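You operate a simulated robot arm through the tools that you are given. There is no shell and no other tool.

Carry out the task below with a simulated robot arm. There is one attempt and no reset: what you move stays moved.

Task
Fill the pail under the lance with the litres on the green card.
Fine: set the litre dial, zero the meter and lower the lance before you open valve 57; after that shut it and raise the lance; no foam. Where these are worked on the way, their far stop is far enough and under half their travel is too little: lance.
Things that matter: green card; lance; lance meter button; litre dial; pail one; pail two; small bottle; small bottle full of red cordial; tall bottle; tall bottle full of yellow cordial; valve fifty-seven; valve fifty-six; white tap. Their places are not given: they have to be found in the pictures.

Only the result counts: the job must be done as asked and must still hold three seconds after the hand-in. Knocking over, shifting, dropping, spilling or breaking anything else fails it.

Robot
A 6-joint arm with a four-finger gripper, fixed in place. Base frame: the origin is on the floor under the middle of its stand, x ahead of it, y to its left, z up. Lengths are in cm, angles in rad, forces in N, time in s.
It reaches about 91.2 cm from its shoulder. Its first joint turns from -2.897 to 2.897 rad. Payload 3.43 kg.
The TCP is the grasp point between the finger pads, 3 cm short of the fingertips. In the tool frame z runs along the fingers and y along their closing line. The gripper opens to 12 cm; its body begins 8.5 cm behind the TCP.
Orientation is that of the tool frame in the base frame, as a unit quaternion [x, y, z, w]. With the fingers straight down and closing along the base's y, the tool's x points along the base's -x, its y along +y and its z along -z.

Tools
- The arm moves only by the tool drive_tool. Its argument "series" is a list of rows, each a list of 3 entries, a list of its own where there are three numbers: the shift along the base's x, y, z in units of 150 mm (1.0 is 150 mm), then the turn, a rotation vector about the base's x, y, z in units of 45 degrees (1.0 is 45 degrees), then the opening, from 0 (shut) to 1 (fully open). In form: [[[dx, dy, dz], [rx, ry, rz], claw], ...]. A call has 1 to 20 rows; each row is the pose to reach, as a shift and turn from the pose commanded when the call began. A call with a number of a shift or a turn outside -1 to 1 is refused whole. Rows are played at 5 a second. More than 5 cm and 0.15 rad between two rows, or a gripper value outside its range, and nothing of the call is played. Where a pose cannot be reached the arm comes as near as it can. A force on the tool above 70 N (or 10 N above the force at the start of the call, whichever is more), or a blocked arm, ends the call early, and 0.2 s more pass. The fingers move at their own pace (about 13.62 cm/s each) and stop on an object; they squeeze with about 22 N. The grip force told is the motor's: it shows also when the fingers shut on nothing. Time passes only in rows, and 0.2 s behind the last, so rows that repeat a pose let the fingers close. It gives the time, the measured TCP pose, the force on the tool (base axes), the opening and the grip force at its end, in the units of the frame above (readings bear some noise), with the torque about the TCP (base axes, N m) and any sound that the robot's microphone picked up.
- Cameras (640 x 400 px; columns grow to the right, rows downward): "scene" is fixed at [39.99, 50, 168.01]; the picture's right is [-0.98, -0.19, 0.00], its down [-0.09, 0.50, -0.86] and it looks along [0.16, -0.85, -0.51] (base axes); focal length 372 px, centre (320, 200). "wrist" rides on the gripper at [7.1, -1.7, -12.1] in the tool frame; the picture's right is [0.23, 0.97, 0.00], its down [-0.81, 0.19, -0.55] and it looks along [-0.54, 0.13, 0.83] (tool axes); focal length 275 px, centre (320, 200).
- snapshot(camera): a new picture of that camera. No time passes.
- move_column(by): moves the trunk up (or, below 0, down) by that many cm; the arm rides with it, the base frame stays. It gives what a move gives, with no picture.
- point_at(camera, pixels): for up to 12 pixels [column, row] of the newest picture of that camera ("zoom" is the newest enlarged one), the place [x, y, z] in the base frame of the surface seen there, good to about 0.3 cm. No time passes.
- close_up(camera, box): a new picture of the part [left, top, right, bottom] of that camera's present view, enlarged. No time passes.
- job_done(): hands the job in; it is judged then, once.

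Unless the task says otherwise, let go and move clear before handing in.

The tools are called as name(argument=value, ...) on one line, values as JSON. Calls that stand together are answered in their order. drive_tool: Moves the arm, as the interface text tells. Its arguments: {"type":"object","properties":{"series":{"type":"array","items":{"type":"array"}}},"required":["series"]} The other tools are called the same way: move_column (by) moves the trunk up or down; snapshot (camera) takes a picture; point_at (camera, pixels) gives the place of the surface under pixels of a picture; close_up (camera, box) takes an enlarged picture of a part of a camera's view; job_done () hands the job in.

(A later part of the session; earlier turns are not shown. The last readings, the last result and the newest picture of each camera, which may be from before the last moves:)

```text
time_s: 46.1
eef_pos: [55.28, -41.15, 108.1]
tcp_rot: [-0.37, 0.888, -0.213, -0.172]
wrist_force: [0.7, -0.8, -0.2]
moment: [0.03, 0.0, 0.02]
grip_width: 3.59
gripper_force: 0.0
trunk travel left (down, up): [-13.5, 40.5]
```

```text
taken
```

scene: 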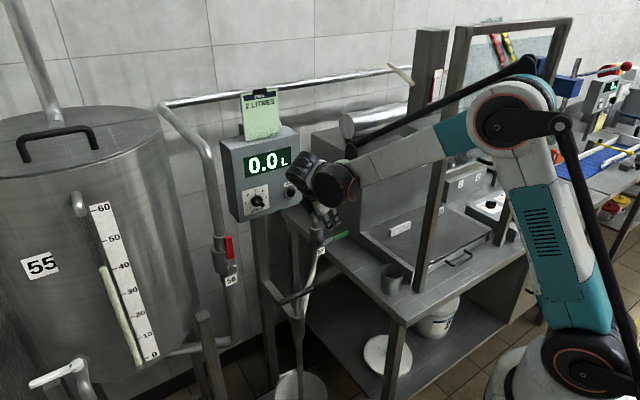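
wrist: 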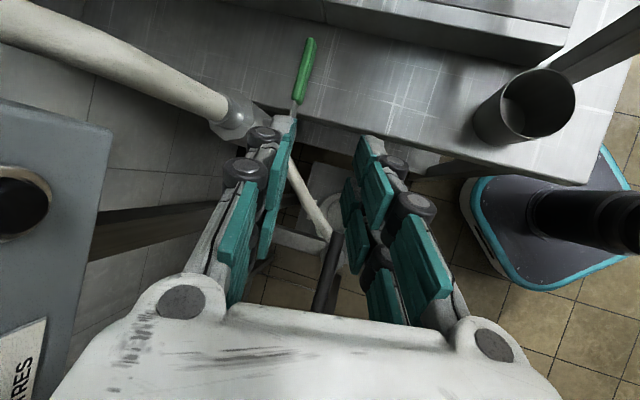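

Orientation is right, and the meter 0.0 stays visible in the scene. The lever's green grip shows at (305,70) in the wrist view; measuring it.

close_up(camera="wrist", box=[220, 20, 380, 140])

point_at(camera="wrist", pixels=[[311, 42], [308, 55], [305, 70], [301, 85], [298, 98], [296, 107], [313, 62], [302, 62], [235, 125], [255, 130]])

```text
3.33 times, centred on (300, 80) of wrist
```

zoom: 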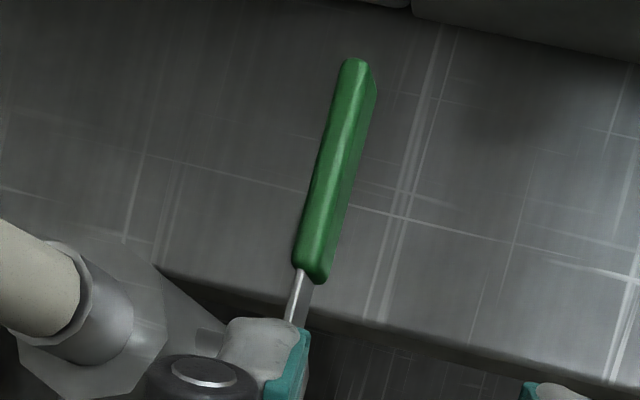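

```text
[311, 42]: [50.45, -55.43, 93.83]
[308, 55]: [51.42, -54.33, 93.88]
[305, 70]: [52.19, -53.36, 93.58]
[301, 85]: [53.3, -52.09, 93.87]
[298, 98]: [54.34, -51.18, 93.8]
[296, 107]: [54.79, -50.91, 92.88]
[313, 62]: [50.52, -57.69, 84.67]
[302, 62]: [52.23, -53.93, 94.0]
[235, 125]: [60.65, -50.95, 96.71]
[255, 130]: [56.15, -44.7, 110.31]
```

The handle's top is at z≈93.9, centreline s≈-74.8. Moving to a pre-grasp point 9 cm back along the tool axis.

drive_tool(series=[[[-0.018, -0.095, -0.08], [0, 0, 0], 0.3], [[-0.036, -0.19, -0.16], [0, 0, 0], 0.3], [[-0.054, -0.285, -0.245], [0, 0, 0], 0.3], [[-0.072, -0.38, -0.33], [0, 0, 0], 0.3], [[-0.089, -0.473, -0.41], [0, 0, 0], 0.3]])

snapshot(camera="scene")

snapshot(camera="wrist")

```text
time_s: 47.3
eef_pos: [53.82, -48.13, 101.92]
tcp_rot: [-0.37, 0.888, -0.213, -0.172]
wrist_force: [-0.7, 0.3, 0.2]
moment: [-0.02, 0.02, 0.03]
grip_width: 3.62
gripper_force: 0.0
trunk travel left (down, up): [-13.5, 40.5]
```

```text
taken
```

scene: 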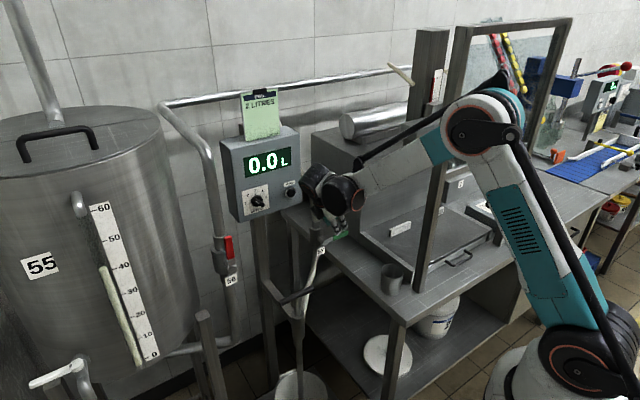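

```text
taken
```

wrist: 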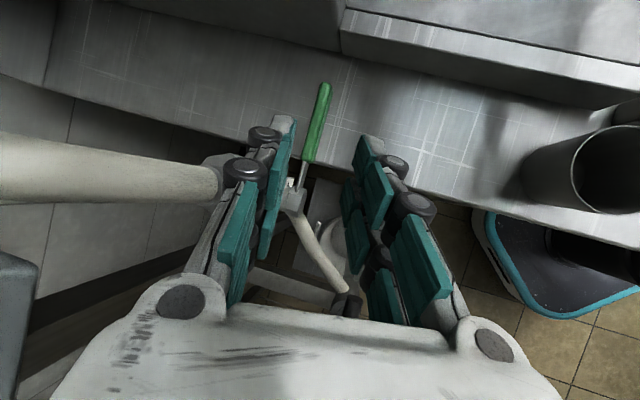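

The handle lies between the finger lines at (315,120). I'll check the forearm against the post at this point and the handle alignment.

point_at(camera="scene", pixels=[[380, 180], [400, 170], [420, 160], [435, 150], [420, 135], [400, 145], [430, 118], [345, 190], [437, 190], [365, 160]])

point_at(camera="wrist", pixels=[[324, 88], [318, 110], [313, 135], [307, 155], [322, 110], [303, 180], [297, 200], [200, 180]])

```text
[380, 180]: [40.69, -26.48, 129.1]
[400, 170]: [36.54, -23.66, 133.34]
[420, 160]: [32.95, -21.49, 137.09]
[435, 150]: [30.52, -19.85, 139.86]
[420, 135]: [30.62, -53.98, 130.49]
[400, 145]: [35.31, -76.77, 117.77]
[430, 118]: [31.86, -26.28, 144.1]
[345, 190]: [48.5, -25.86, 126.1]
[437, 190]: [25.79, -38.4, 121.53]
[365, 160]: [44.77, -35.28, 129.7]
```

```text
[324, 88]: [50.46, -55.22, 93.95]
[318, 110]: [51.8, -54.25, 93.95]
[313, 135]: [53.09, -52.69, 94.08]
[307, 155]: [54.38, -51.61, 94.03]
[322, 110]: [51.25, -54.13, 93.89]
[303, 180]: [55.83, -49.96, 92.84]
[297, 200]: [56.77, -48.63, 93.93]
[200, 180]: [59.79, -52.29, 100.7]
```

The forearm stays about 8 cm left of the post. Advancing 9 cm along the tool axis so that the fingers straddle the green handle.

drive_tool(series=[[[-0.012, -0.053, -0.085], [0, 0, 0], 0.3], [[-0.024, -0.106, -0.17], [0, 0, 0], 0.3], [[-0.036, -0.159, -0.255], [0, 0, 0], 0.3], [[-0.048, -0.212, -0.34], [0, 0, 0], 0.3], [[-0.06, -0.265, -0.425], [0, 0, 0], 0.3], [[-0.071, -0.316, -0.507], [0, 0, 0], 0.3]])

snapshot(camera="wrist")

close_up(camera="scene", box=[270, 150, 390, 290])

```text
time_s: 48.7
eef_pos: [52.87, -52.85, 94.32]
tcp_rot: [-0.37, 0.888, -0.213, -0.173]
wrist_force: [-0.1, -0.1, -0.1]
moment: [-0.01, 0.02, -0.01]
grip_width: 3.61
gripper_force: 0.0
trunk travel left (down, up): [-13.5, 40.5]
```

```text
taken
```

wrist: 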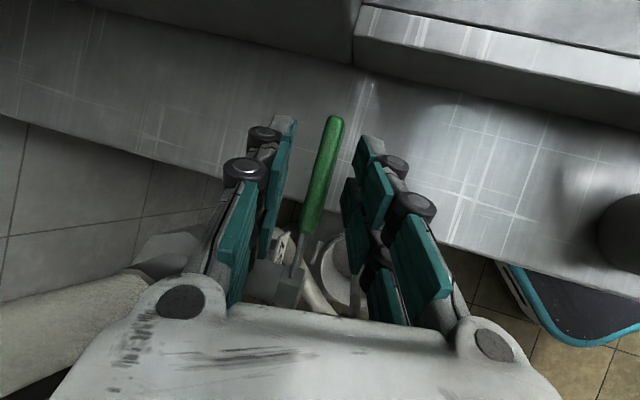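

```text
2.86 times, centred on (330, 220) of scene
```

zoom: 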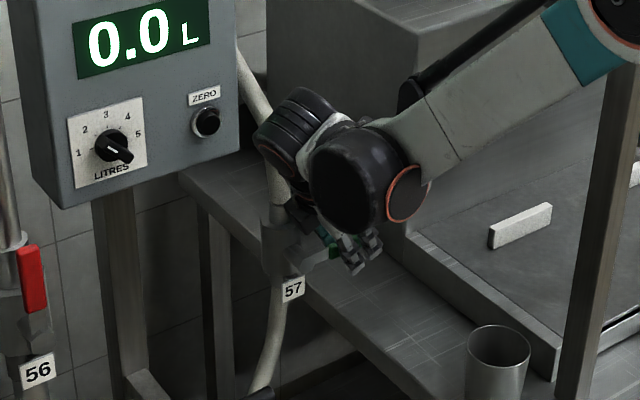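

The green handle is centred between the pads (wrist (320,170)) with no contact. Closing the grip on it.

drive_tool(series=[[[0, 0, 0], [0, 0, 0], 0.2], [[0, 0, 0], [0, 0, 0], 0.1], [[0, 0, 0], [0, 0, 0], 0.0], [[0, 0, 0], [0, 0, 0], 0.0]])

snapshot(camera="wrist")

close_up(camera="scene", box=[215, 130, 375, 290])

```text
time_s: 49.7
eef_pos: [52.74, -52.78, 94.41]
tcp_rot: [-0.369, 0.888, -0.212, -0.172]
wrist_force: [-12.1, 11.5, -11.1]
moment: [0.38, 1.22, -1.49]
grip_width: 1.56
gripper_force: 45.3
trunk travel left (down, up): [-13.5, 40.5]
```

```text
taken
```

wrist: 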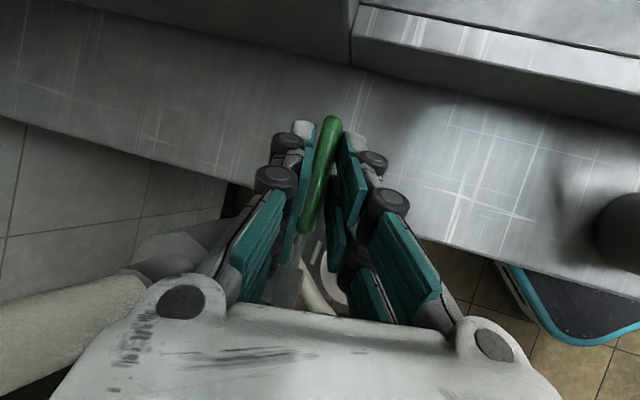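

```text
2.50 times, centred on (295, 210) of scene
```

zoom: 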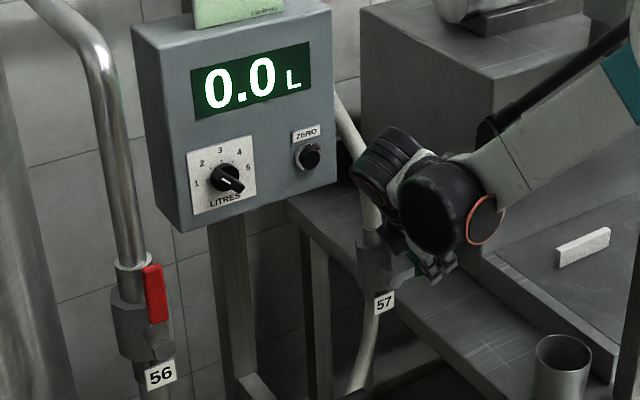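

Gripped (1.56 cm). Now a small test lift of the lever (about 10°) to see whether it turns upward.

drive_tool(series=[[[-0.003, 0.004, 0.02], [0, 0, 0], 0], [[-0.002, 0.005, 0.045], [0, 0, 0], 0], [[0.0, 0.008, 0.08], [0, 0, 0], 0]])

snapshot(camera="wrist")

close_up(camera="scene", box=[215, 130, 375, 290])

```text
time_s: 50.5
eef_pos: [52.66, -52.71, 95.59]
tcp_rot: [-0.369, 0.888, -0.212, -0.173]
wrist_force: [-16.1, 14.5, -14.8]
moment: [0.05, 1.33, -1.28]
grip_width: 1.46
gripper_force: 45.3
trunk travel left (down, up): [-13.5, 40.5]
```

```text
taken
```

wrist: 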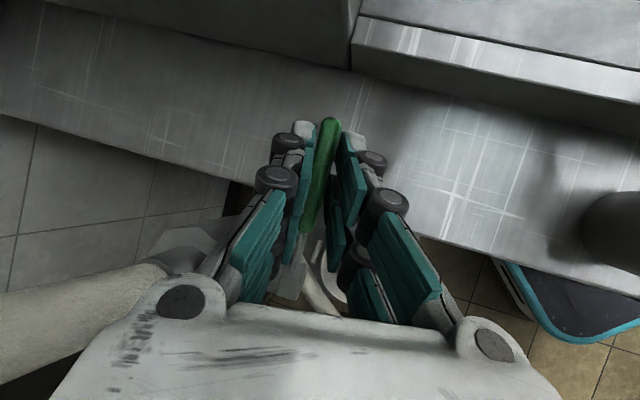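

```text
2.50 times, centred on (295, 210) of scene
```

zoom: 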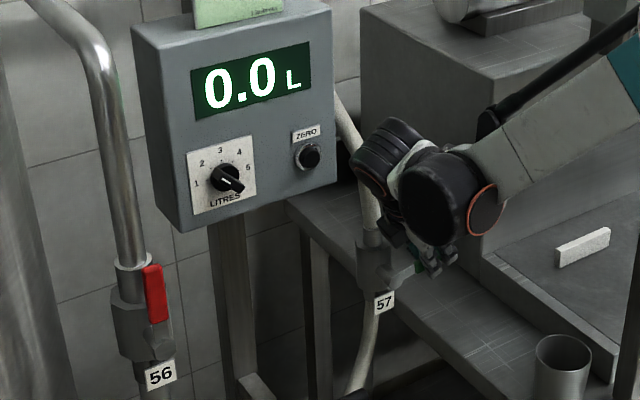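

TCP rose 1.2 cm with modest force. Checking whether the handle actually rose with it.

point_at(camera="wrist", pixels=[[330, 123], [326, 140], [320, 165], [313, 200], [306, 228], [290, 280]])

close_up(camera="scene", box=[300, 200, 350, 260])

```text
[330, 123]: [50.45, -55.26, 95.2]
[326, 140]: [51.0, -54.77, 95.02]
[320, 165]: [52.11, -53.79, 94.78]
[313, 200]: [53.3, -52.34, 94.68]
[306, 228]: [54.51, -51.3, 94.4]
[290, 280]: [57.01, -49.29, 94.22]
```

```text
6.67 times, centred on (325, 230) of scene
```

zoom: 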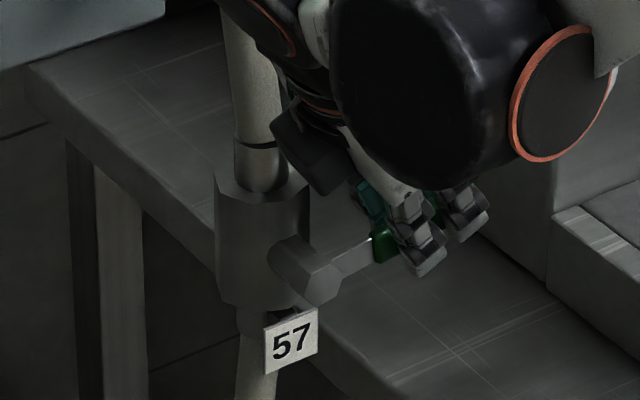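

The handle now slopes up about 8° (tip z 95.2, inner end 94.4), so up is the opening direction; the meter still reads 0.0. Lifting on to about 30° along the arc and checking the meter.

drive_tool(series=[[[0.003, 0.011, 0.04], [0, 0, 0], 0], [[0.01, 0.018, 0.08], [0, 0, 0], 0], [[0.034, 0.042, 0.153], [0, 0, 0], 0]])

close_up(camera="scene", box=[215, 130, 375, 290])

snapshot(camera="wrist")

```text
time_s: 51.3
eef_pos: [53.01, -52.08, 97.86]
tcp_rot: [-0.37, 0.888, -0.212, -0.173]
wrist_force: [-24.6, 12.6, -12.3]
moment: [0.46, 1.97, 1.21]
grip_width: 1.32
gripper_force: 44.5
trunk travel left (down, up): [-13.5, 40.5]
```

```text
2.50 times, centred on (295, 210) of scene
```

zoom: 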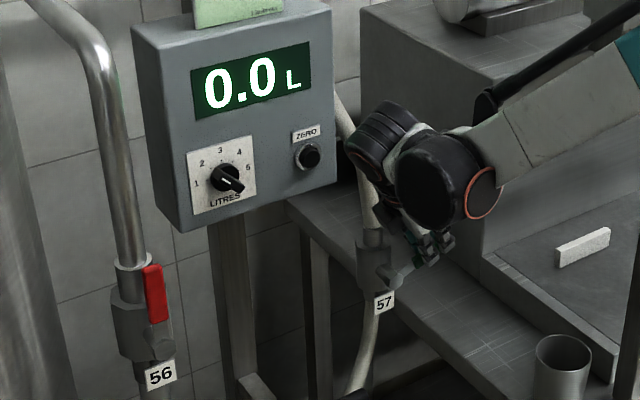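

```text
taken
```

wrist: 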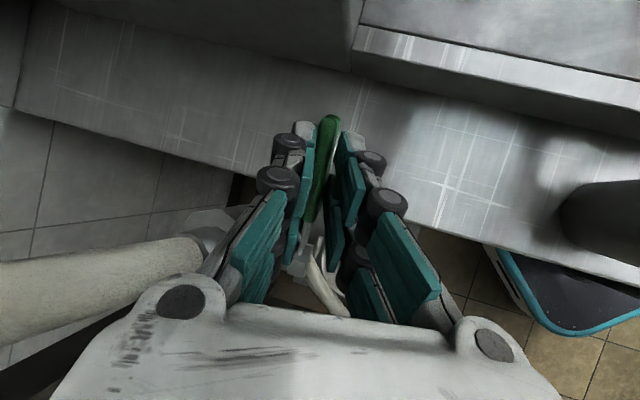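

Still 0.0 on the meter at roughly 28°. Continuing the arc to about 50° and checking again.

point_at(camera="wrist", pixels=[[330, 120], [325, 140], [318, 170], [310, 210], [300, 270]])

drive_tool(series=[[[0.012, 0.022, 0.033], [0, 0, 0], 0], [[0.03, 0.04, 0.067], [0, 0, 0], 0], [[0.05, 0.06, 0.096], [0, 0, 0], 0], [[0.07, 0.08, 0.122], [0, 0, 0], 0]])

close_up(camera="scene", box=[215, 130, 375, 290])

snapshot(camera="wrist")

```text
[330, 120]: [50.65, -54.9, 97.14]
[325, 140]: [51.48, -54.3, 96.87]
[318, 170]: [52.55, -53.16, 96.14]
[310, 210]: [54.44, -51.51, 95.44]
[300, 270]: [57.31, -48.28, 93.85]
```

```text
time_s: 52.3
eef_pos: [54.57, -50.86, 99.74]
tcp_rot: [-0.369, 0.888, -0.213, -0.172]
wrist_force: [0.4, -0.2, -0.2]
moment: [0.0, 0.01, 0.05]
grip_width: 0.0
gripper_force: 33.5
trunk travel left (down, up): [-13.5, 40.5]
```

```text
2.50 times, centred on (295, 210) of scene
```

zoom: 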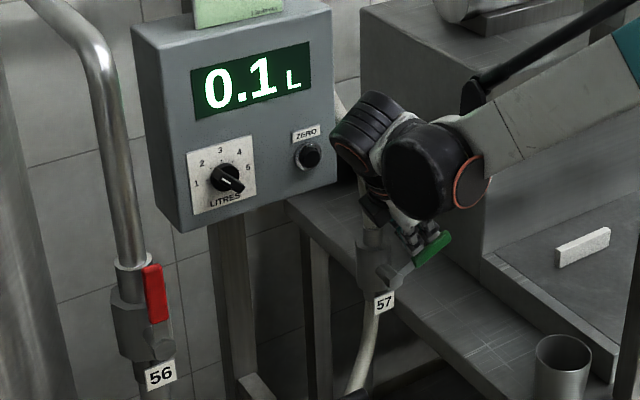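

```text
taken
```

wrist: 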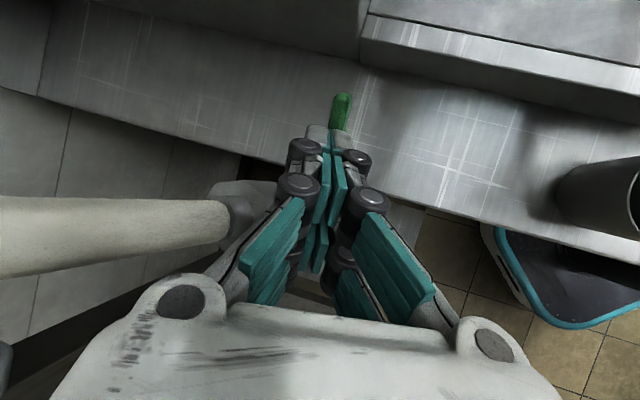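

The grip slid off the top of the handle at about 25–30° open, but the valve is flowing: the meter reads 0.1 L. That is a good slow fill, and I can shut it by pressing the handle down; I'll wait a second and measure the flow rate.

drive_tool(series=[[[0, 0, 0], [0, 0, 0], 0], [[0, 0, 0], [0, 0, 0], 0], [[0, 0, 0], [0, 0, 0], 0], [[0, 0, 0], [0, 0, 0], 0]])

close_up(camera="scene", box=[215, 130, 375, 290])

point_at(camera="wrist", pixels=[[343, 98], [339, 112], [336, 125], [322, 130], [335, 135]])

```text
time_s: 53.3
eef_pos: [54.35, -50.78, 99.58]
tcp_rot: [-0.37, 0.888, -0.213, -0.172]
wrist_force: [-0.2, -0.7, 0.2]
moment: [0.03, -0.01, 0.0]
grip_width: 0.0
gripper_force: 33.4
trunk travel left (down, up): [-13.5, 40.5]
```

```text
2.50 times, centred on (295, 210) of scene
```

zoom: 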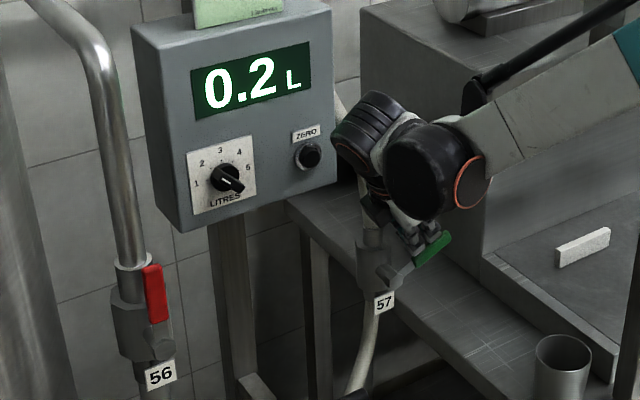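

```text
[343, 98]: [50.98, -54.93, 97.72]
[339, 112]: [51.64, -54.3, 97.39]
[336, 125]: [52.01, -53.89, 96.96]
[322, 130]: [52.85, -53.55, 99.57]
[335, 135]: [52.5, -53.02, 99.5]
```

Flow is about 0.1 L/s, pleasantly slow. While it fills I'll position the closed fingertips hovering over the handle (now sloped ~27°, top z≈97 at u≈1.2), ready to press it shut.

drive_tool(series=[[[0, 0, 0.06], [0, 0, 0], 0], [[-0.03, -0.03, 0.12], [0, 0, 0], 0], [[-0.09, -0.09, 0.14], [0, 0, 0], 0], [[-0.14, -0.14, 0.14], [0, 0, 0], 0], [[-0.177, -0.177, 0.14], [0, 0, 0], 0]])

snapshot(camera="wrist")

close_up(camera="scene", box=[215, 130, 375, 290])

```text
time_s: 54.5
eef_pos: [51.79, -53.49, 101.86]
tcp_rot: [-0.369, 0.888, -0.213, -0.172]
wrist_force: [0.0, 0.0, 0.0]
moment: [0.01, 0.01, -0.01]
grip_width: 0.01
gripper_force: 33.4
trunk travel left (down, up): [-13.5, 40.5]
```

```text
taken
```

wrist: 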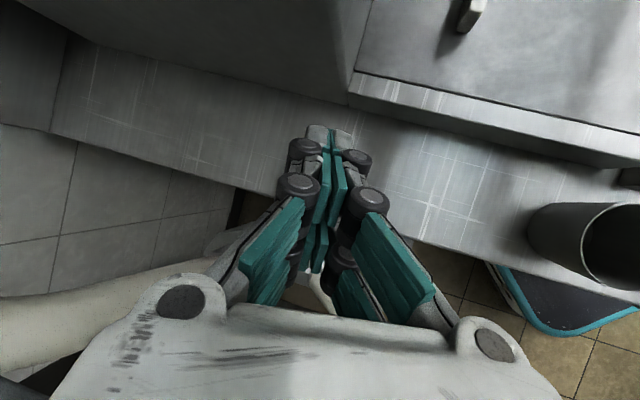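

```text
2.50 times, centred on (295, 210) of scene
```

zoom: 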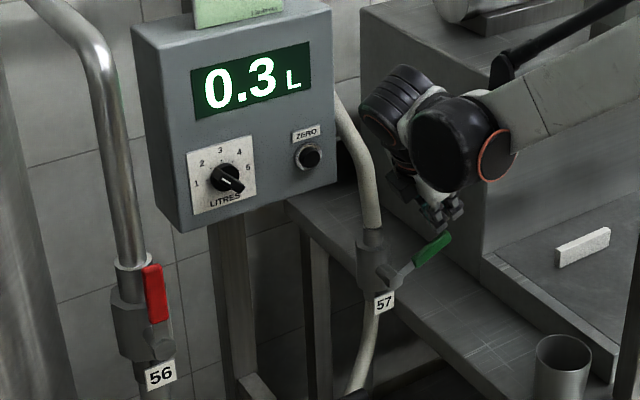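

Meter reads 0.3 at 54.5 s. Time only passes with motion, so I'll verify the hover position of the fingers over the handle.

close_up(camera="scene", box=[310, 200, 360, 250])

point_at(camera="zoom", pixels=[[340, 230], [380, 200], [300, 265], [265, 295], [220, 330], [290, 130], [250, 110], [345, 105], [370, 90], [420, 180]])

```text
8.00 times, centred on (335, 225) of scene
```

zoom: 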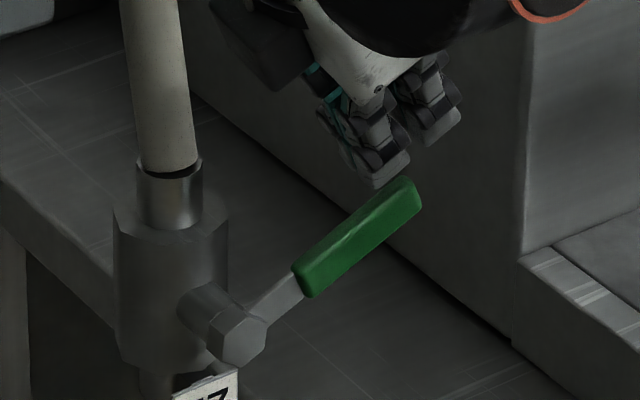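

```text
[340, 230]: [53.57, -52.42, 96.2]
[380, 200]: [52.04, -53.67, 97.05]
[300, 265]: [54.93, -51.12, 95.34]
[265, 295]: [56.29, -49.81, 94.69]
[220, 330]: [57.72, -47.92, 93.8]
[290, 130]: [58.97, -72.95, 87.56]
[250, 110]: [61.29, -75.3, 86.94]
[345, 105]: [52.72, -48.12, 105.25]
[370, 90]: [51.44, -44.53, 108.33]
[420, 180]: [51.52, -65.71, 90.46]
```

point_at(camera="zoom", pixels=[[375, 183], [390, 170], [370, 160], [430, 140], [445, 125], [340, 140], [360, 120], [405, 190]])

```text
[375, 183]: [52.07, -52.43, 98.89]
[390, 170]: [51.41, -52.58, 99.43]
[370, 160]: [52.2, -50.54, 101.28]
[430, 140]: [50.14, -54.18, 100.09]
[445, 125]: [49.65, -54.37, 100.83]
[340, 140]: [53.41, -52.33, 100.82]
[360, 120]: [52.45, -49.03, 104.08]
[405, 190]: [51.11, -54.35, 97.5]
```

The left finger pair hovers ~1.9 cm above the handle (tip z≈98.8 versus handle top ≈96.8), ready to press. Waiting 4 s while it fills.

drive_tool(series=[[[0, 0, 0], [0, 0, 0], 0], [[0, 0, 0], [0, 0, 0], 0], [[0, 0, 0], [0, 0, 0], 0], [[0, 0, 0], [0, 0, 0], 0], [[0, 0, 0], [0, 0, 0], 0], [[0, 0, 0], [0, 0, 0], 0], [[0, 0, 0], [0, 0, 0], 0], [[0, 0, 0], [0, 0, 0], 0], [[0, 0, 0], [0, 0, 0], 0], [[0, 0, 0], [0, 0, 0], 0], [[0, 0, 0], [0, 0, 0], 0], [[0, 0, 0], [0, 0, 0], 0], [[0, 0, 0], [0, 0, 0], 0], [[0, 0, 0], [0, 0, 0], 0], [[0, 0, 0], [0, 0, 0], 0], [[0, 0, 0], [0, 0, 0], 0], [[0, 0, 0], [0, 0, 0], 0], [[0, 0, 0], [0, 0, 0], 0], [[0, 0, 0], [0, 0, 0], 0]])

close_up(camera="scene", box=[215, 130, 375, 290])

close_up(camera="scene", box=[250, 340, 350, 400])

```text
time_s: 58.5
eef_pos: [51.59, -53.63, 101.79]
tcp_rot: [-0.369, 0.888, -0.213, -0.172]
wrist_force: [0.0, -0.9, -0.2]
moment: [0.03, 0.0, -0.02]
grip_width: 0.01
gripper_force: 33.9
trunk travel left (down, up): [-13.5, 40.5]
```

```text
2.50 times, centred on (295, 210) of scene
```

zoom: 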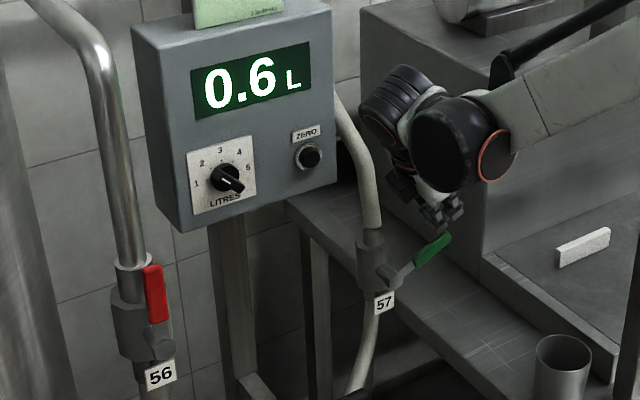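

```text
6.40 times, centred on (300, 370) of scene
```

zoom: 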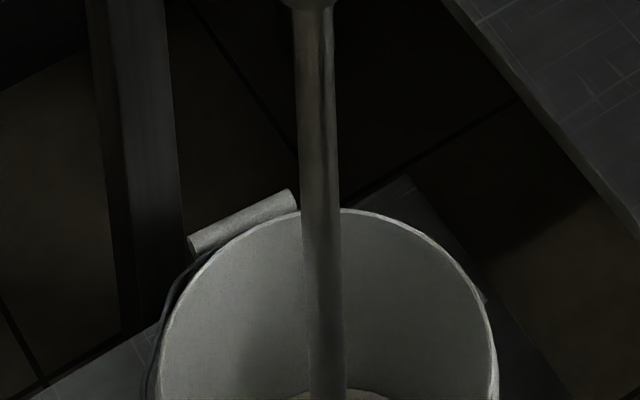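

Meter 0.6 at 58.5 s (≈0.08 L/s), no foam visible in the pail. Waiting another 8 s in two calls.

drive_tool(series=[[[0, 0, 0], [0, 0, 0], 0], [[0, 0, 0], [0, 0, 0], 0], [[0, 0, 0], [0, 0, 0], 0], [[0, 0, 0], [0, 0, 0], 0], [[0, 0, 0], [0, 0, 0], 0], [[0, 0, 0], [0, 0, 0], 0], [[0, 0, 0], [0, 0, 0], 0], [[0, 0, 0], [0, 0, 0], 0], [[0, 0, 0], [0, 0, 0], 0], [[0, 0, 0], [0, 0, 0], 0], [[0, 0, 0], [0, 0, 0], 0], [[0, 0, 0], [0, 0, 0], 0], [[0, 0, 0], [0, 0, 0], 0], [[0, 0, 0], [0, 0, 0], 0], [[0, 0, 0], [0, 0, 0], 0], [[0, 0, 0], [0, 0, 0], 0], [[0, 0, 0], [0, 0, 0], 0], [[0, 0, 0], [0, 0, 0], 0], [[0, 0, 0], [0, 0, 0], 0]])

close_up(camera="scene", box=[215, 130, 375, 290])

```text
time_s: 62.5
eef_pos: [51.8, -53.55, 101.87]
tcp_rot: [-0.369, 0.888, -0.212, -0.173]
wrist_force: [0.3, 0.4, 0.4]
moment: [-0.01, 0.0, 0.01]
grip_width: 0.0
gripper_force: 33.2
trunk travel left (down, up): [-13.5, 40.5]
```

```text
2.50 times, centred on (295, 210) of scene
```

zoom: 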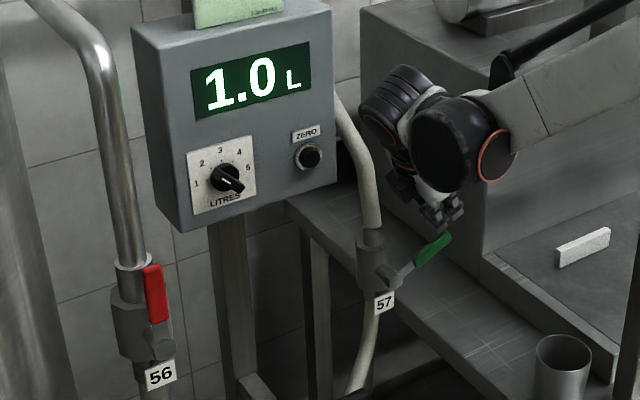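

1.0 L at 62.5 s (≈0.09 L/s). Waiting 4 s more.

drive_tool(series=[[[0, 0, 0], [0, 0, 0], 0], [[0, 0, 0], [0, 0, 0], 0], [[0, 0, 0], [0, 0, 0], 0], [[0, 0, 0], [0, 0, 0], 0], [[0, 0, 0], [0, 0, 0], 0], [[0, 0, 0], [0, 0, 0], 0], [[0, 0, 0], [0, 0, 0], 0], [[0, 0, 0], [0, 0, 0], 0], [[0, 0, 0], [0, 0, 0], 0], [[0, 0, 0], [0, 0, 0], 0], [[0, 0, 0], [0, 0, 0], 0], [[0, 0, 0], [0, 0, 0], 0], [[0, 0, 0], [0, 0, 0], 0], [[0, 0, 0], [0, 0, 0], 0], [[0, 0, 0], [0, 0, 0], 0], [[0, 0, 0], [0, 0, 0], 0], [[0, 0, 0], [0, 0, 0], 0], [[0, 0, 0], [0, 0, 0], 0], [[0, 0, 0], [0, 0, 0], 0]])

close_up(camera="scene", box=[215, 130, 375, 290])

```text
time_s: 66.5
eef_pos: [51.68, -53.59, 101.78]
tcp_rot: [-0.369, 0.888, -0.213, -0.173]
wrist_force: [-0.7, -1.1, 0.1]
moment: [0.04, -0.02, -0.01]
grip_width: 0.01
gripper_force: 33.3
trunk travel left (down, up): [-13.5, 40.5]
```

```text
2.50 times, centred on (295, 210) of scene
```

zoom: 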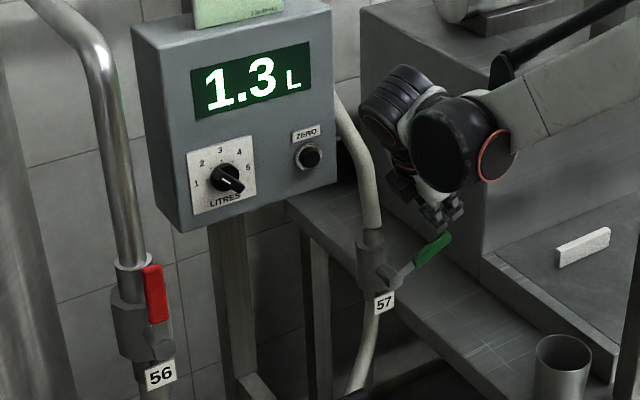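

1.3 L at 66.5 s; rate ≈0.085 L/s, so 2.0 should come near 74.5 s. Waiting 4 s more.

drive_tool(series=[[[0, 0, 0], [0, 0, 0], 0], [[0, 0, 0], [0, 0, 0], 0], [[0, 0, 0], [0, 0, 0], 0], [[0, 0, 0], [0, 0, 0], 0], [[0, 0, 0], [0, 0, 0], 0], [[0, 0, 0], [0, 0, 0], 0], [[0, 0, 0], [0, 0, 0], 0], [[0, 0, 0], [0, 0, 0], 0], [[0, 0, 0], [0, 0, 0], 0], [[0, 0, 0], [0, 0, 0], 0], [[0, 0, 0], [0, 0, 0], 0], [[0, 0, 0], [0, 0, 0], 0], [[0, 0, 0], [0, 0, 0], 0], [[0, 0, 0], [0, 0, 0], 0], [[0, 0, 0], [0, 0, 0], 0], [[0, 0, 0], [0, 0, 0], 0], [[0, 0, 0], [0, 0, 0], 0], [[0, 0, 0], [0, 0, 0], 0], [[0, 0, 0], [0, 0, 0], 0]])

close_up(camera="scene", box=[215, 130, 375, 290])

```text
time_s: 70.5
eef_pos: [51.63, -53.54, 101.77]
tcp_rot: [-0.369, 0.888, -0.213, -0.172]
wrist_force: [0.2, 0.6, -0.1]
moment: [0.01, 0.01, 0.02]
grip_width: 0.0
gripper_force: 33.0
trunk travel left (down, up): [-13.5, 40.5]
```

```text
2.50 times, centred on (295, 210) of scene
```

zoom: 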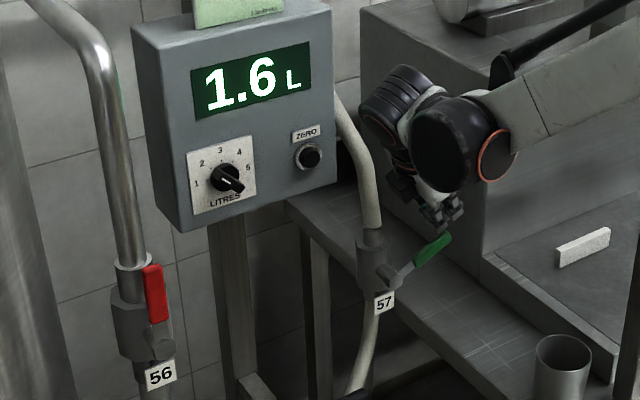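

1.6 L at 70.5 s. During the next 2 s I'll also bring the fingertips down to about 0.6 cm above the handle.

drive_tool(series=[[[0, 0, -0.02], [0, 0, 0], 0], [[0, 0, -0.04], [0, 0, 0], 0], [[0, 0, -0.06], [0, 0, 0], 0], [[0, 0, -0.08], [0, 0, 0], 0], [[0, 0, -0.08], [0, 0, 0], 0], [[0, 0, -0.08], [0, 0, 0], 0], [[0, 0, -0.08], [0, 0, 0], 0], [[0, 0, -0.08], [0, 0, 0], 0]])

close_up(camera="scene", box=[215, 130, 375, 290])

close_up(camera="scene", box=[310, 200, 360, 250])

```text
time_s: 72.3
eef_pos: [51.66, -53.63, 100.49]
tcp_rot: [-0.369, 0.888, -0.213, -0.171]
wrist_force: [0.5, 1.1, 1.3]
moment: [0.0, 0.01, 0.02]
grip_width: 0.0
gripper_force: 33.4
trunk travel left (down, up): [-13.5, 40.5]
```

```text
2.50 times, centred on (295, 210) of scene
```

zoom: 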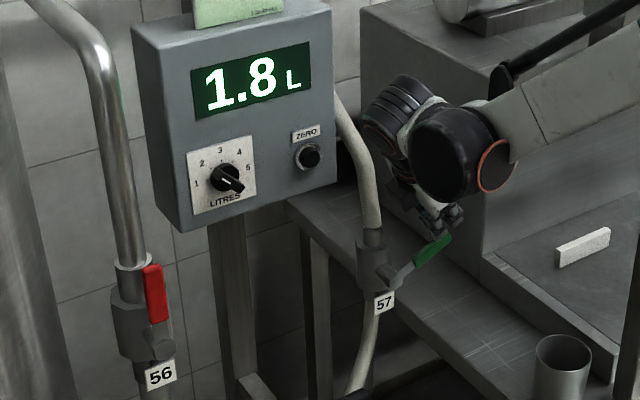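

```text
8.00 times, centred on (335, 225) of scene
```

zoom: 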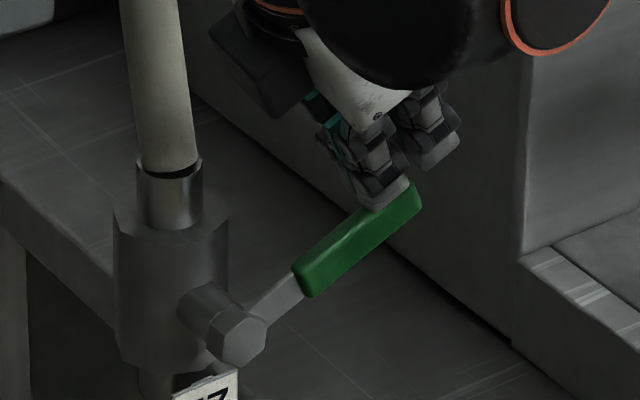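

1.8 L at 72.3 s; fingertips sit just over the handle. Stepping 0.8 s to find the next tick.

drive_tool(series=[[[0, 0, 0], [0, 0, 0], 0], [[0, 0, 0], [0, 0, 0], 0], [[0, 0, 0], [0, 0, 0], 0]])

close_up(camera="scene", box=[235, 140, 315, 190])

```text
time_s: 73.1
eef_pos: [51.72, -53.54, 100.58]
tcp_rot: [-0.37, 0.888, -0.212, -0.173]
wrist_force: [0.9, 0.8, -0.4]
moment: [0.0, 0.02, 0.01]
grip_width: 0.01
gripper_force: 33.3
trunk travel left (down, up): [-13.5, 40.5]
```

```text
8.00 times, centred on (275, 165) of scene
```

zoom: 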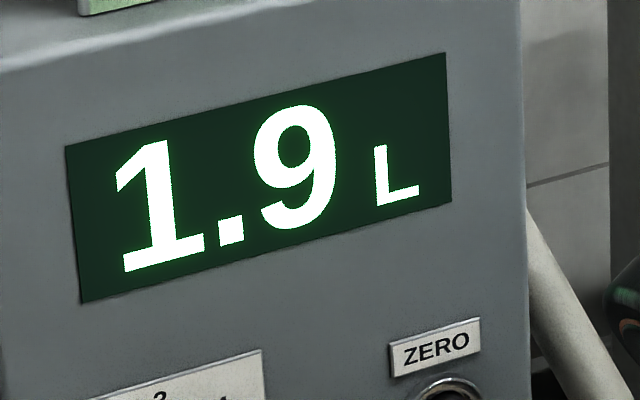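

1.9 L just reached at 73.1 s, so 2.0 ticks near 74.2 s. One more 0.8 s step, then I press the lever shut.

drive_tool(series=[[[0, 0, 0], [0, 0, 0], 0], [[0, 0, 0], [0, 0, 0], 0], [[0, 0, -0.015], [0, 0, 0], 0]])

close_up(camera="scene", box=[235, 140, 315, 190])

```text
time_s: 73.9
eef_pos: [51.61, -53.68, 100.36]
tcp_rot: [-0.369, 0.889, -0.212, -0.173]
wrist_force: [-1.0, -0.8, 0.5]
moment: [0.03, -0.02, 0.02]
grip_width: 0.0
gripper_force: 33.6
trunk travel left (down, up): [-13.5, 40.5]
```

```text
8.00 times, centred on (275, 165) of scene
```

zoom: 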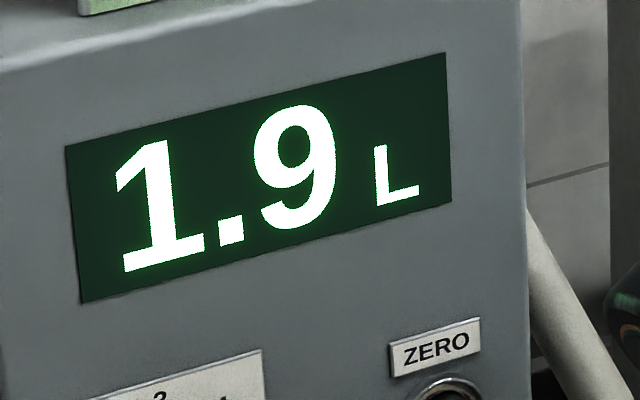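

Still 1.9 at 73.9 s, with 2.0 imminent. Pressing the lever down to its closed stop now.

drive_tool(series=[[[0, 0, -0.06], [0, 0, 0], 0], [[0, 0, -0.125], [0, 0, 0], 0], [[0, 0, -0.19], [0, 0, 0], 0], [[0, 0, -0.23], [0, 0, 0], 0], [[0, 0, -0.245], [0, 0, 0], 0]])

close_up(camera="scene", box=[215, 130, 375, 290])

close_up(camera="scene", box=[310, 200, 360, 250])

```text
time_s: 75.1
eef_pos: [51.33, -53.41, 97.23]
tcp_rot: [-0.368, 0.887, -0.216, -0.173]
wrist_force: [-15.2, -1.6, 62.8]
moment: [0.02, -0.17, -0.17]
grip_width: 0.61
gripper_force: 33.6
trunk travel left (down, up): [-13.5, 40.5]
```

```text
2.50 times, centred on (295, 210) of scene
```

zoom: 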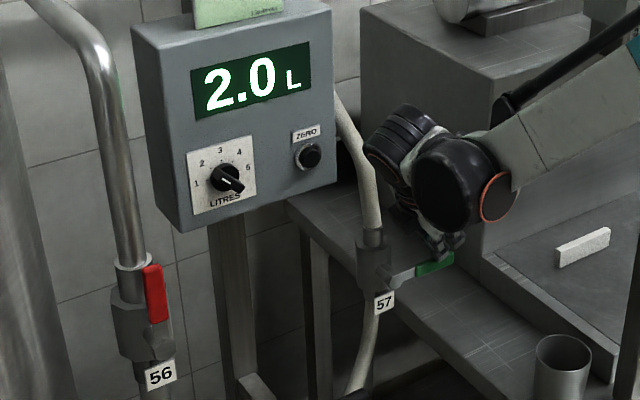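

```text
8.00 times, centred on (335, 225) of scene
```

zoom: 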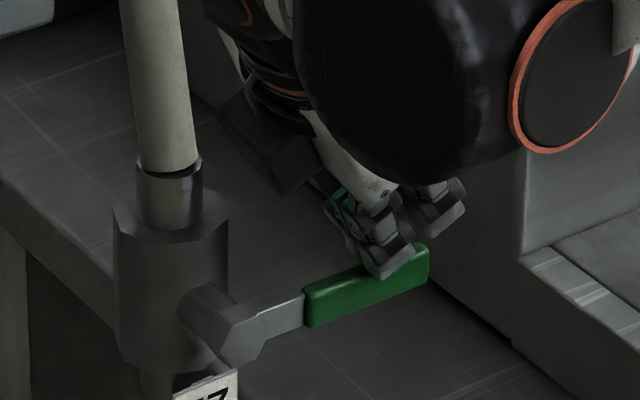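

Meter shows 2.0 and the lever is pressed to its stop (63 N). Checking the handle's level.

point_at(camera="zoom", pixels=[[310, 290], [330, 283], [350, 275], [410, 257], [420, 250], [280, 310]])

drive_tool(series=[[[0, 0, 0.02], [0, 0, 0], 0], [[0, 0, 0.06], [0, 0, 0], 0], [[0, 0, 0.14], [0, 0, 0], 0], [[0, 0, 0.24], [0, 0, 0], 0]])

close_up(camera="scene", box=[310, 200, 360, 250])

close_up(camera="scene", box=[235, 140, 315, 190])

```text
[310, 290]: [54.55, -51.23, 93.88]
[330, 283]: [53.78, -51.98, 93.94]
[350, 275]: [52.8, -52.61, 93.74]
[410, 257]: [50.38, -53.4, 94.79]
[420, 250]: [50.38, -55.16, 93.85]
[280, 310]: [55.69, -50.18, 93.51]
```

```text
time_s: 76.1
eef_pos: [51.78, -53.52, 100.21]
tcp_rot: [-0.37, 0.888, -0.213, -0.171]
wrist_force: [0.2, -0.3, 1.0]
moment: [-0.02, 0.03, -0.01]
grip_width: 0.0
gripper_force: 33.4
trunk travel left (down, up): [-13.5, 40.5]
```

```text
8.00 times, centred on (335, 225) of scene
```

zoom: 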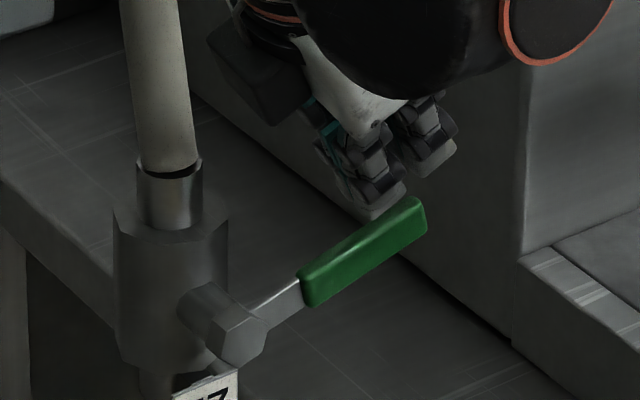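

```text
8.00 times, centred on (275, 165) of scene
```

zoom: 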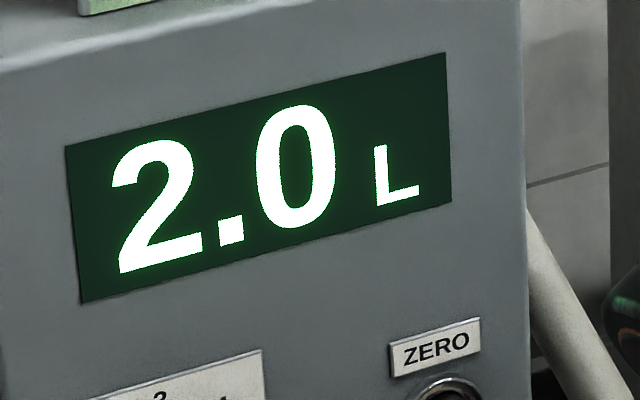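

The lever followed the fingers up again (they had wedged on it), so it is slightly open. I'll press it straight back down and then open the fingers before lifting.

drive_tool(series=[[[0, 0, -0.1], [0, 0, 0], 0], [[0, 0, -0.19], [0, 0, 0], 0], [[0, 0, -0.205], [0, 0, 0], 0], [[0, 0, -0.205], [0, 0, 0], 0.15], [[0, 0, -0.205], [0, 0, 0], 0.3], [[0, 0, -0.205], [0, 0, 0], 0.35]])

close_up(camera="scene", box=[310, 200, 360, 250])

close_up(camera="scene", box=[235, 140, 315, 190])

snapshot(camera="wrist")

```text
time_s: 77.5
eef_pos: [51.81, -53.62, 97.21]
tcp_rot: [-0.37, 0.888, -0.212, -0.171]
wrist_force: [0.1, 0.2, 0.2]
moment: [-0.01, 0.02, -0.02]
grip_width: 4.28
gripper_force: 0.0
trunk travel left (down, up): [-13.5, 40.5]
```

```text
8.00 times, centred on (335, 225) of scene
```

zoom: 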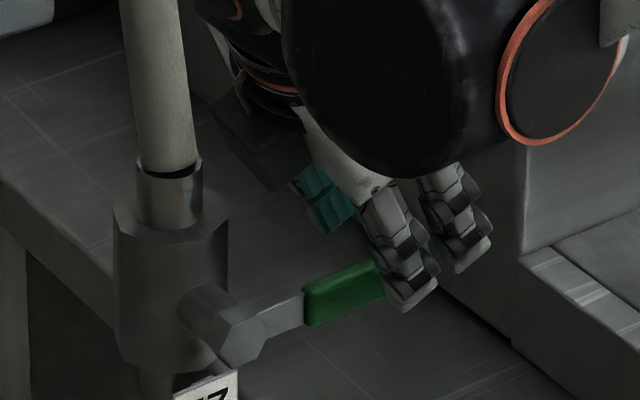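

```text
8.00 times, centred on (275, 165) of scene
```

zoom: 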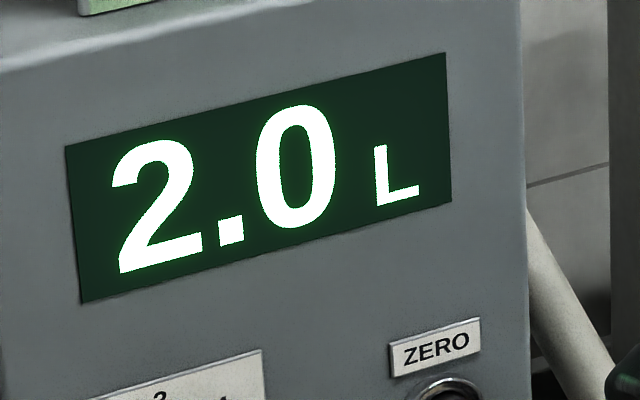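

```text
taken
```

wrist: 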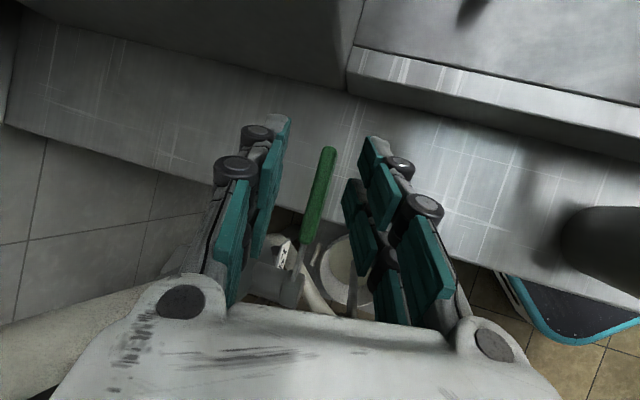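

The fingers are open and clear on both sides of the handle with no force; the meter stays at 2.0. Checking the handle's level.

point_at(camera="wrist", pixels=[[330, 152], [324, 175], [317, 205], [310, 232], [298, 262]])

```text
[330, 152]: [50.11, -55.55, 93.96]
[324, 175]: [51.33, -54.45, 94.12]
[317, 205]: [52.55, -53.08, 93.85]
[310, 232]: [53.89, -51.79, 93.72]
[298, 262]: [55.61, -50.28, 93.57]
```

The handle reads nearly level (tip 93.96, inner 93.7), within noise of its original closed position. I'll lift with fingers open, then re-press using one finger side only (offset 0.7 cm) so it can't wedge, to be sure it is at its stop.

drive_tool(series=[[[0, 0, 0.06], [0, 0, 0], 0.35], [[0, 0, 0.13], [0, 0, 0], 0.35], [[0, 0, 0.2], [0, 0, 0], 0.35]])

close_up(camera="scene", box=[310, 200, 360, 250])

point_at(camera="zoom", pixels=[[310, 290], [330, 283], [350, 275], [400, 257], [420, 250], [300, 315]])

close_up(camera="scene", box=[215, 130, 375, 290])

```text
time_s: 78.3
eef_pos: [51.74, -53.7, 100.14]
tcp_rot: [-0.37, 0.888, -0.214, -0.172]
wrist_force: [1.1, -0.9, 0.0]
moment: [-0.02, 0.02, 0.02]
grip_width: 4.22
gripper_force: 0.1
trunk travel left (down, up): [-13.5, 40.5]
```

```text
8.00 times, centred on (335, 225) of scene
```

zoom: 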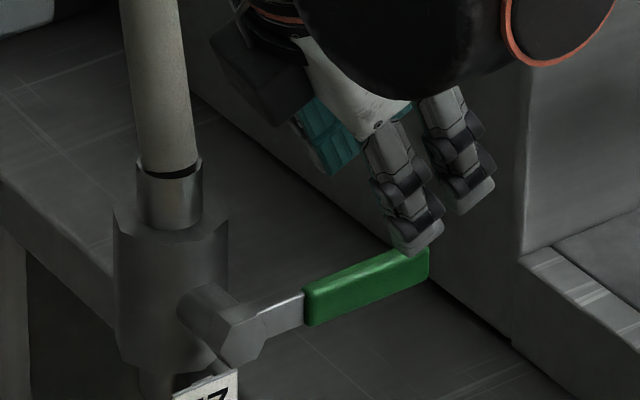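

```text
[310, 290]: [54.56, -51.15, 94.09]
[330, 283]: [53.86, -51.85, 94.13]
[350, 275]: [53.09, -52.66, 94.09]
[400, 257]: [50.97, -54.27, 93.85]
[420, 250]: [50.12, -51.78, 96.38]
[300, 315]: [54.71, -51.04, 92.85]
```

```text
2.50 times, centred on (295, 210) of scene
```

zoom: 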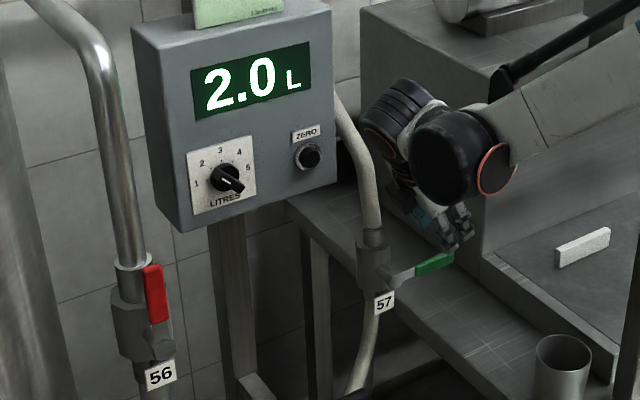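

The handle is level again (z≈94.0 along its length, same slope as when it was closed at the start) and the meter holds 2.0. Now I retreat along the tool axis and back toward the lance.

drive_tool(series=[[[0.022, 0.076, 0.128], [0, 0, 0], 0.3], [[0.045, 0.151, 0.255], [0, 0, 0], 0.3], [[0.068, 0.227, 0.383], [0, 0, 0], 0.3], [[0.09, 0.302, 0.51], [0, 0, 0], 0.3], [[0.14, 0.45, 0.53], [0, 0, 0], 0.3], [[0.19, 0.64, 0.53], [0, 0, 0], 0.3], [[0.236, 0.837, 0.53], [0, 0, 0], 0.3]])

snapshot(camera="scene")

close_up(camera="scene", box=[235, 140, 375, 280])

```text
time_s: 79.9
eef_pos: [55.29, -41.14, 108.13]
tcp_rot: [-0.369, 0.888, -0.212, -0.173]
wrist_force: [0.0, 0.6, -0.7]
moment: [-0.03, -0.05, -0.01]
grip_width: 3.59
gripper_force: 0.0
trunk travel left (down, up): [-13.5, 40.5]
```

```text
taken
```

scene: 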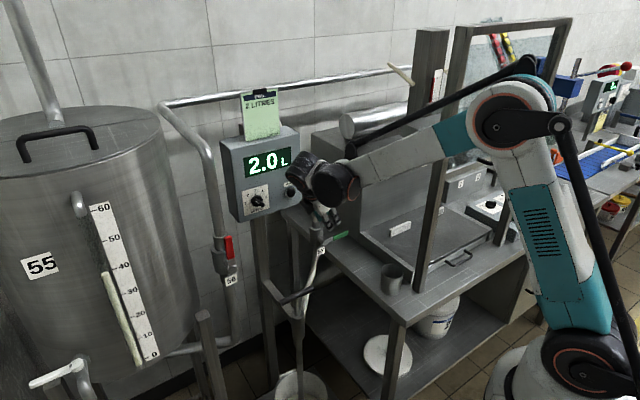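

```text
2.86 times, centred on (305, 210) of scene
```

zoom: 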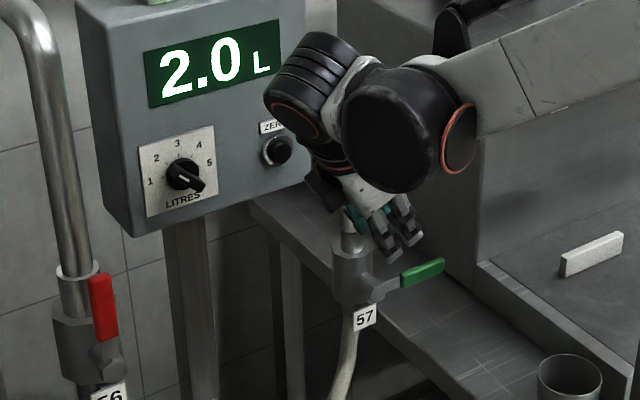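

Meter 2.0 and valve 57's lever level at (430,270) of the zoom. Now rotating the tool back to vertical over the lance handle.

drive_tool(series=[[[0.0626, 0.075, 0], [0.084, -0.0255, 0], 0.3], [[0.125, 0.15, 0], [0.169, -0.051, 0], 0.3], [[0.188, 0.226, 0], [0.253, -0.0765, 0], 0.3], [[0.25, 0.3, 0], [0.3375, -0.102, 0], 0.3], [[0.313, 0.377, 0], [0.422, -0.1275, 0], 0.3], [[0.375, 0.452, 0], [0.506, -0.153, 0], 0.35], [[0.438, 0.527, 0], [0.59, -0.1785, 0], 0.4], [[0.5007, 0.603, 0], [0.675, -0.204, 0], 0.4]])

snapshot(camera="wrist")

snapshot(camera="scene")

```text
time_s: 81.7
eef_pos: [62.88, -31.98, 107.99]
tcp_rot: [-0.383, 0.924, -0.001, 0.002]
wrist_force: [-1.0, -0.7, 0.1]
moment: [0.04, -0.01, 0.0]
grip_width: 4.8
gripper_force: 0.1
trunk travel left (down, up): [-13.5, 40.5]
```

```text
taken
```

wrist: 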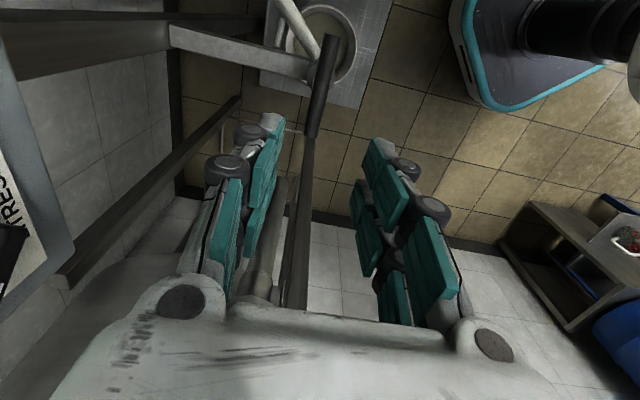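

```text
taken
```

scene: 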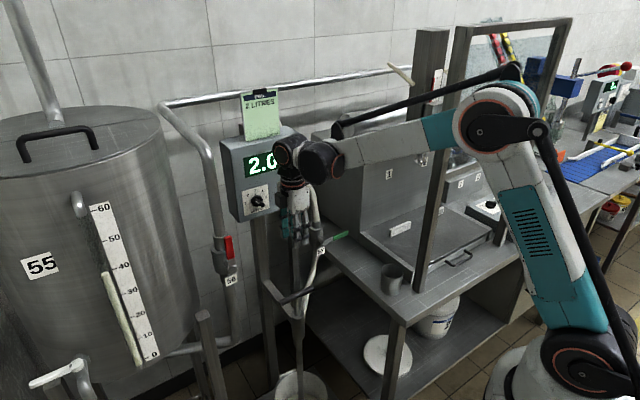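

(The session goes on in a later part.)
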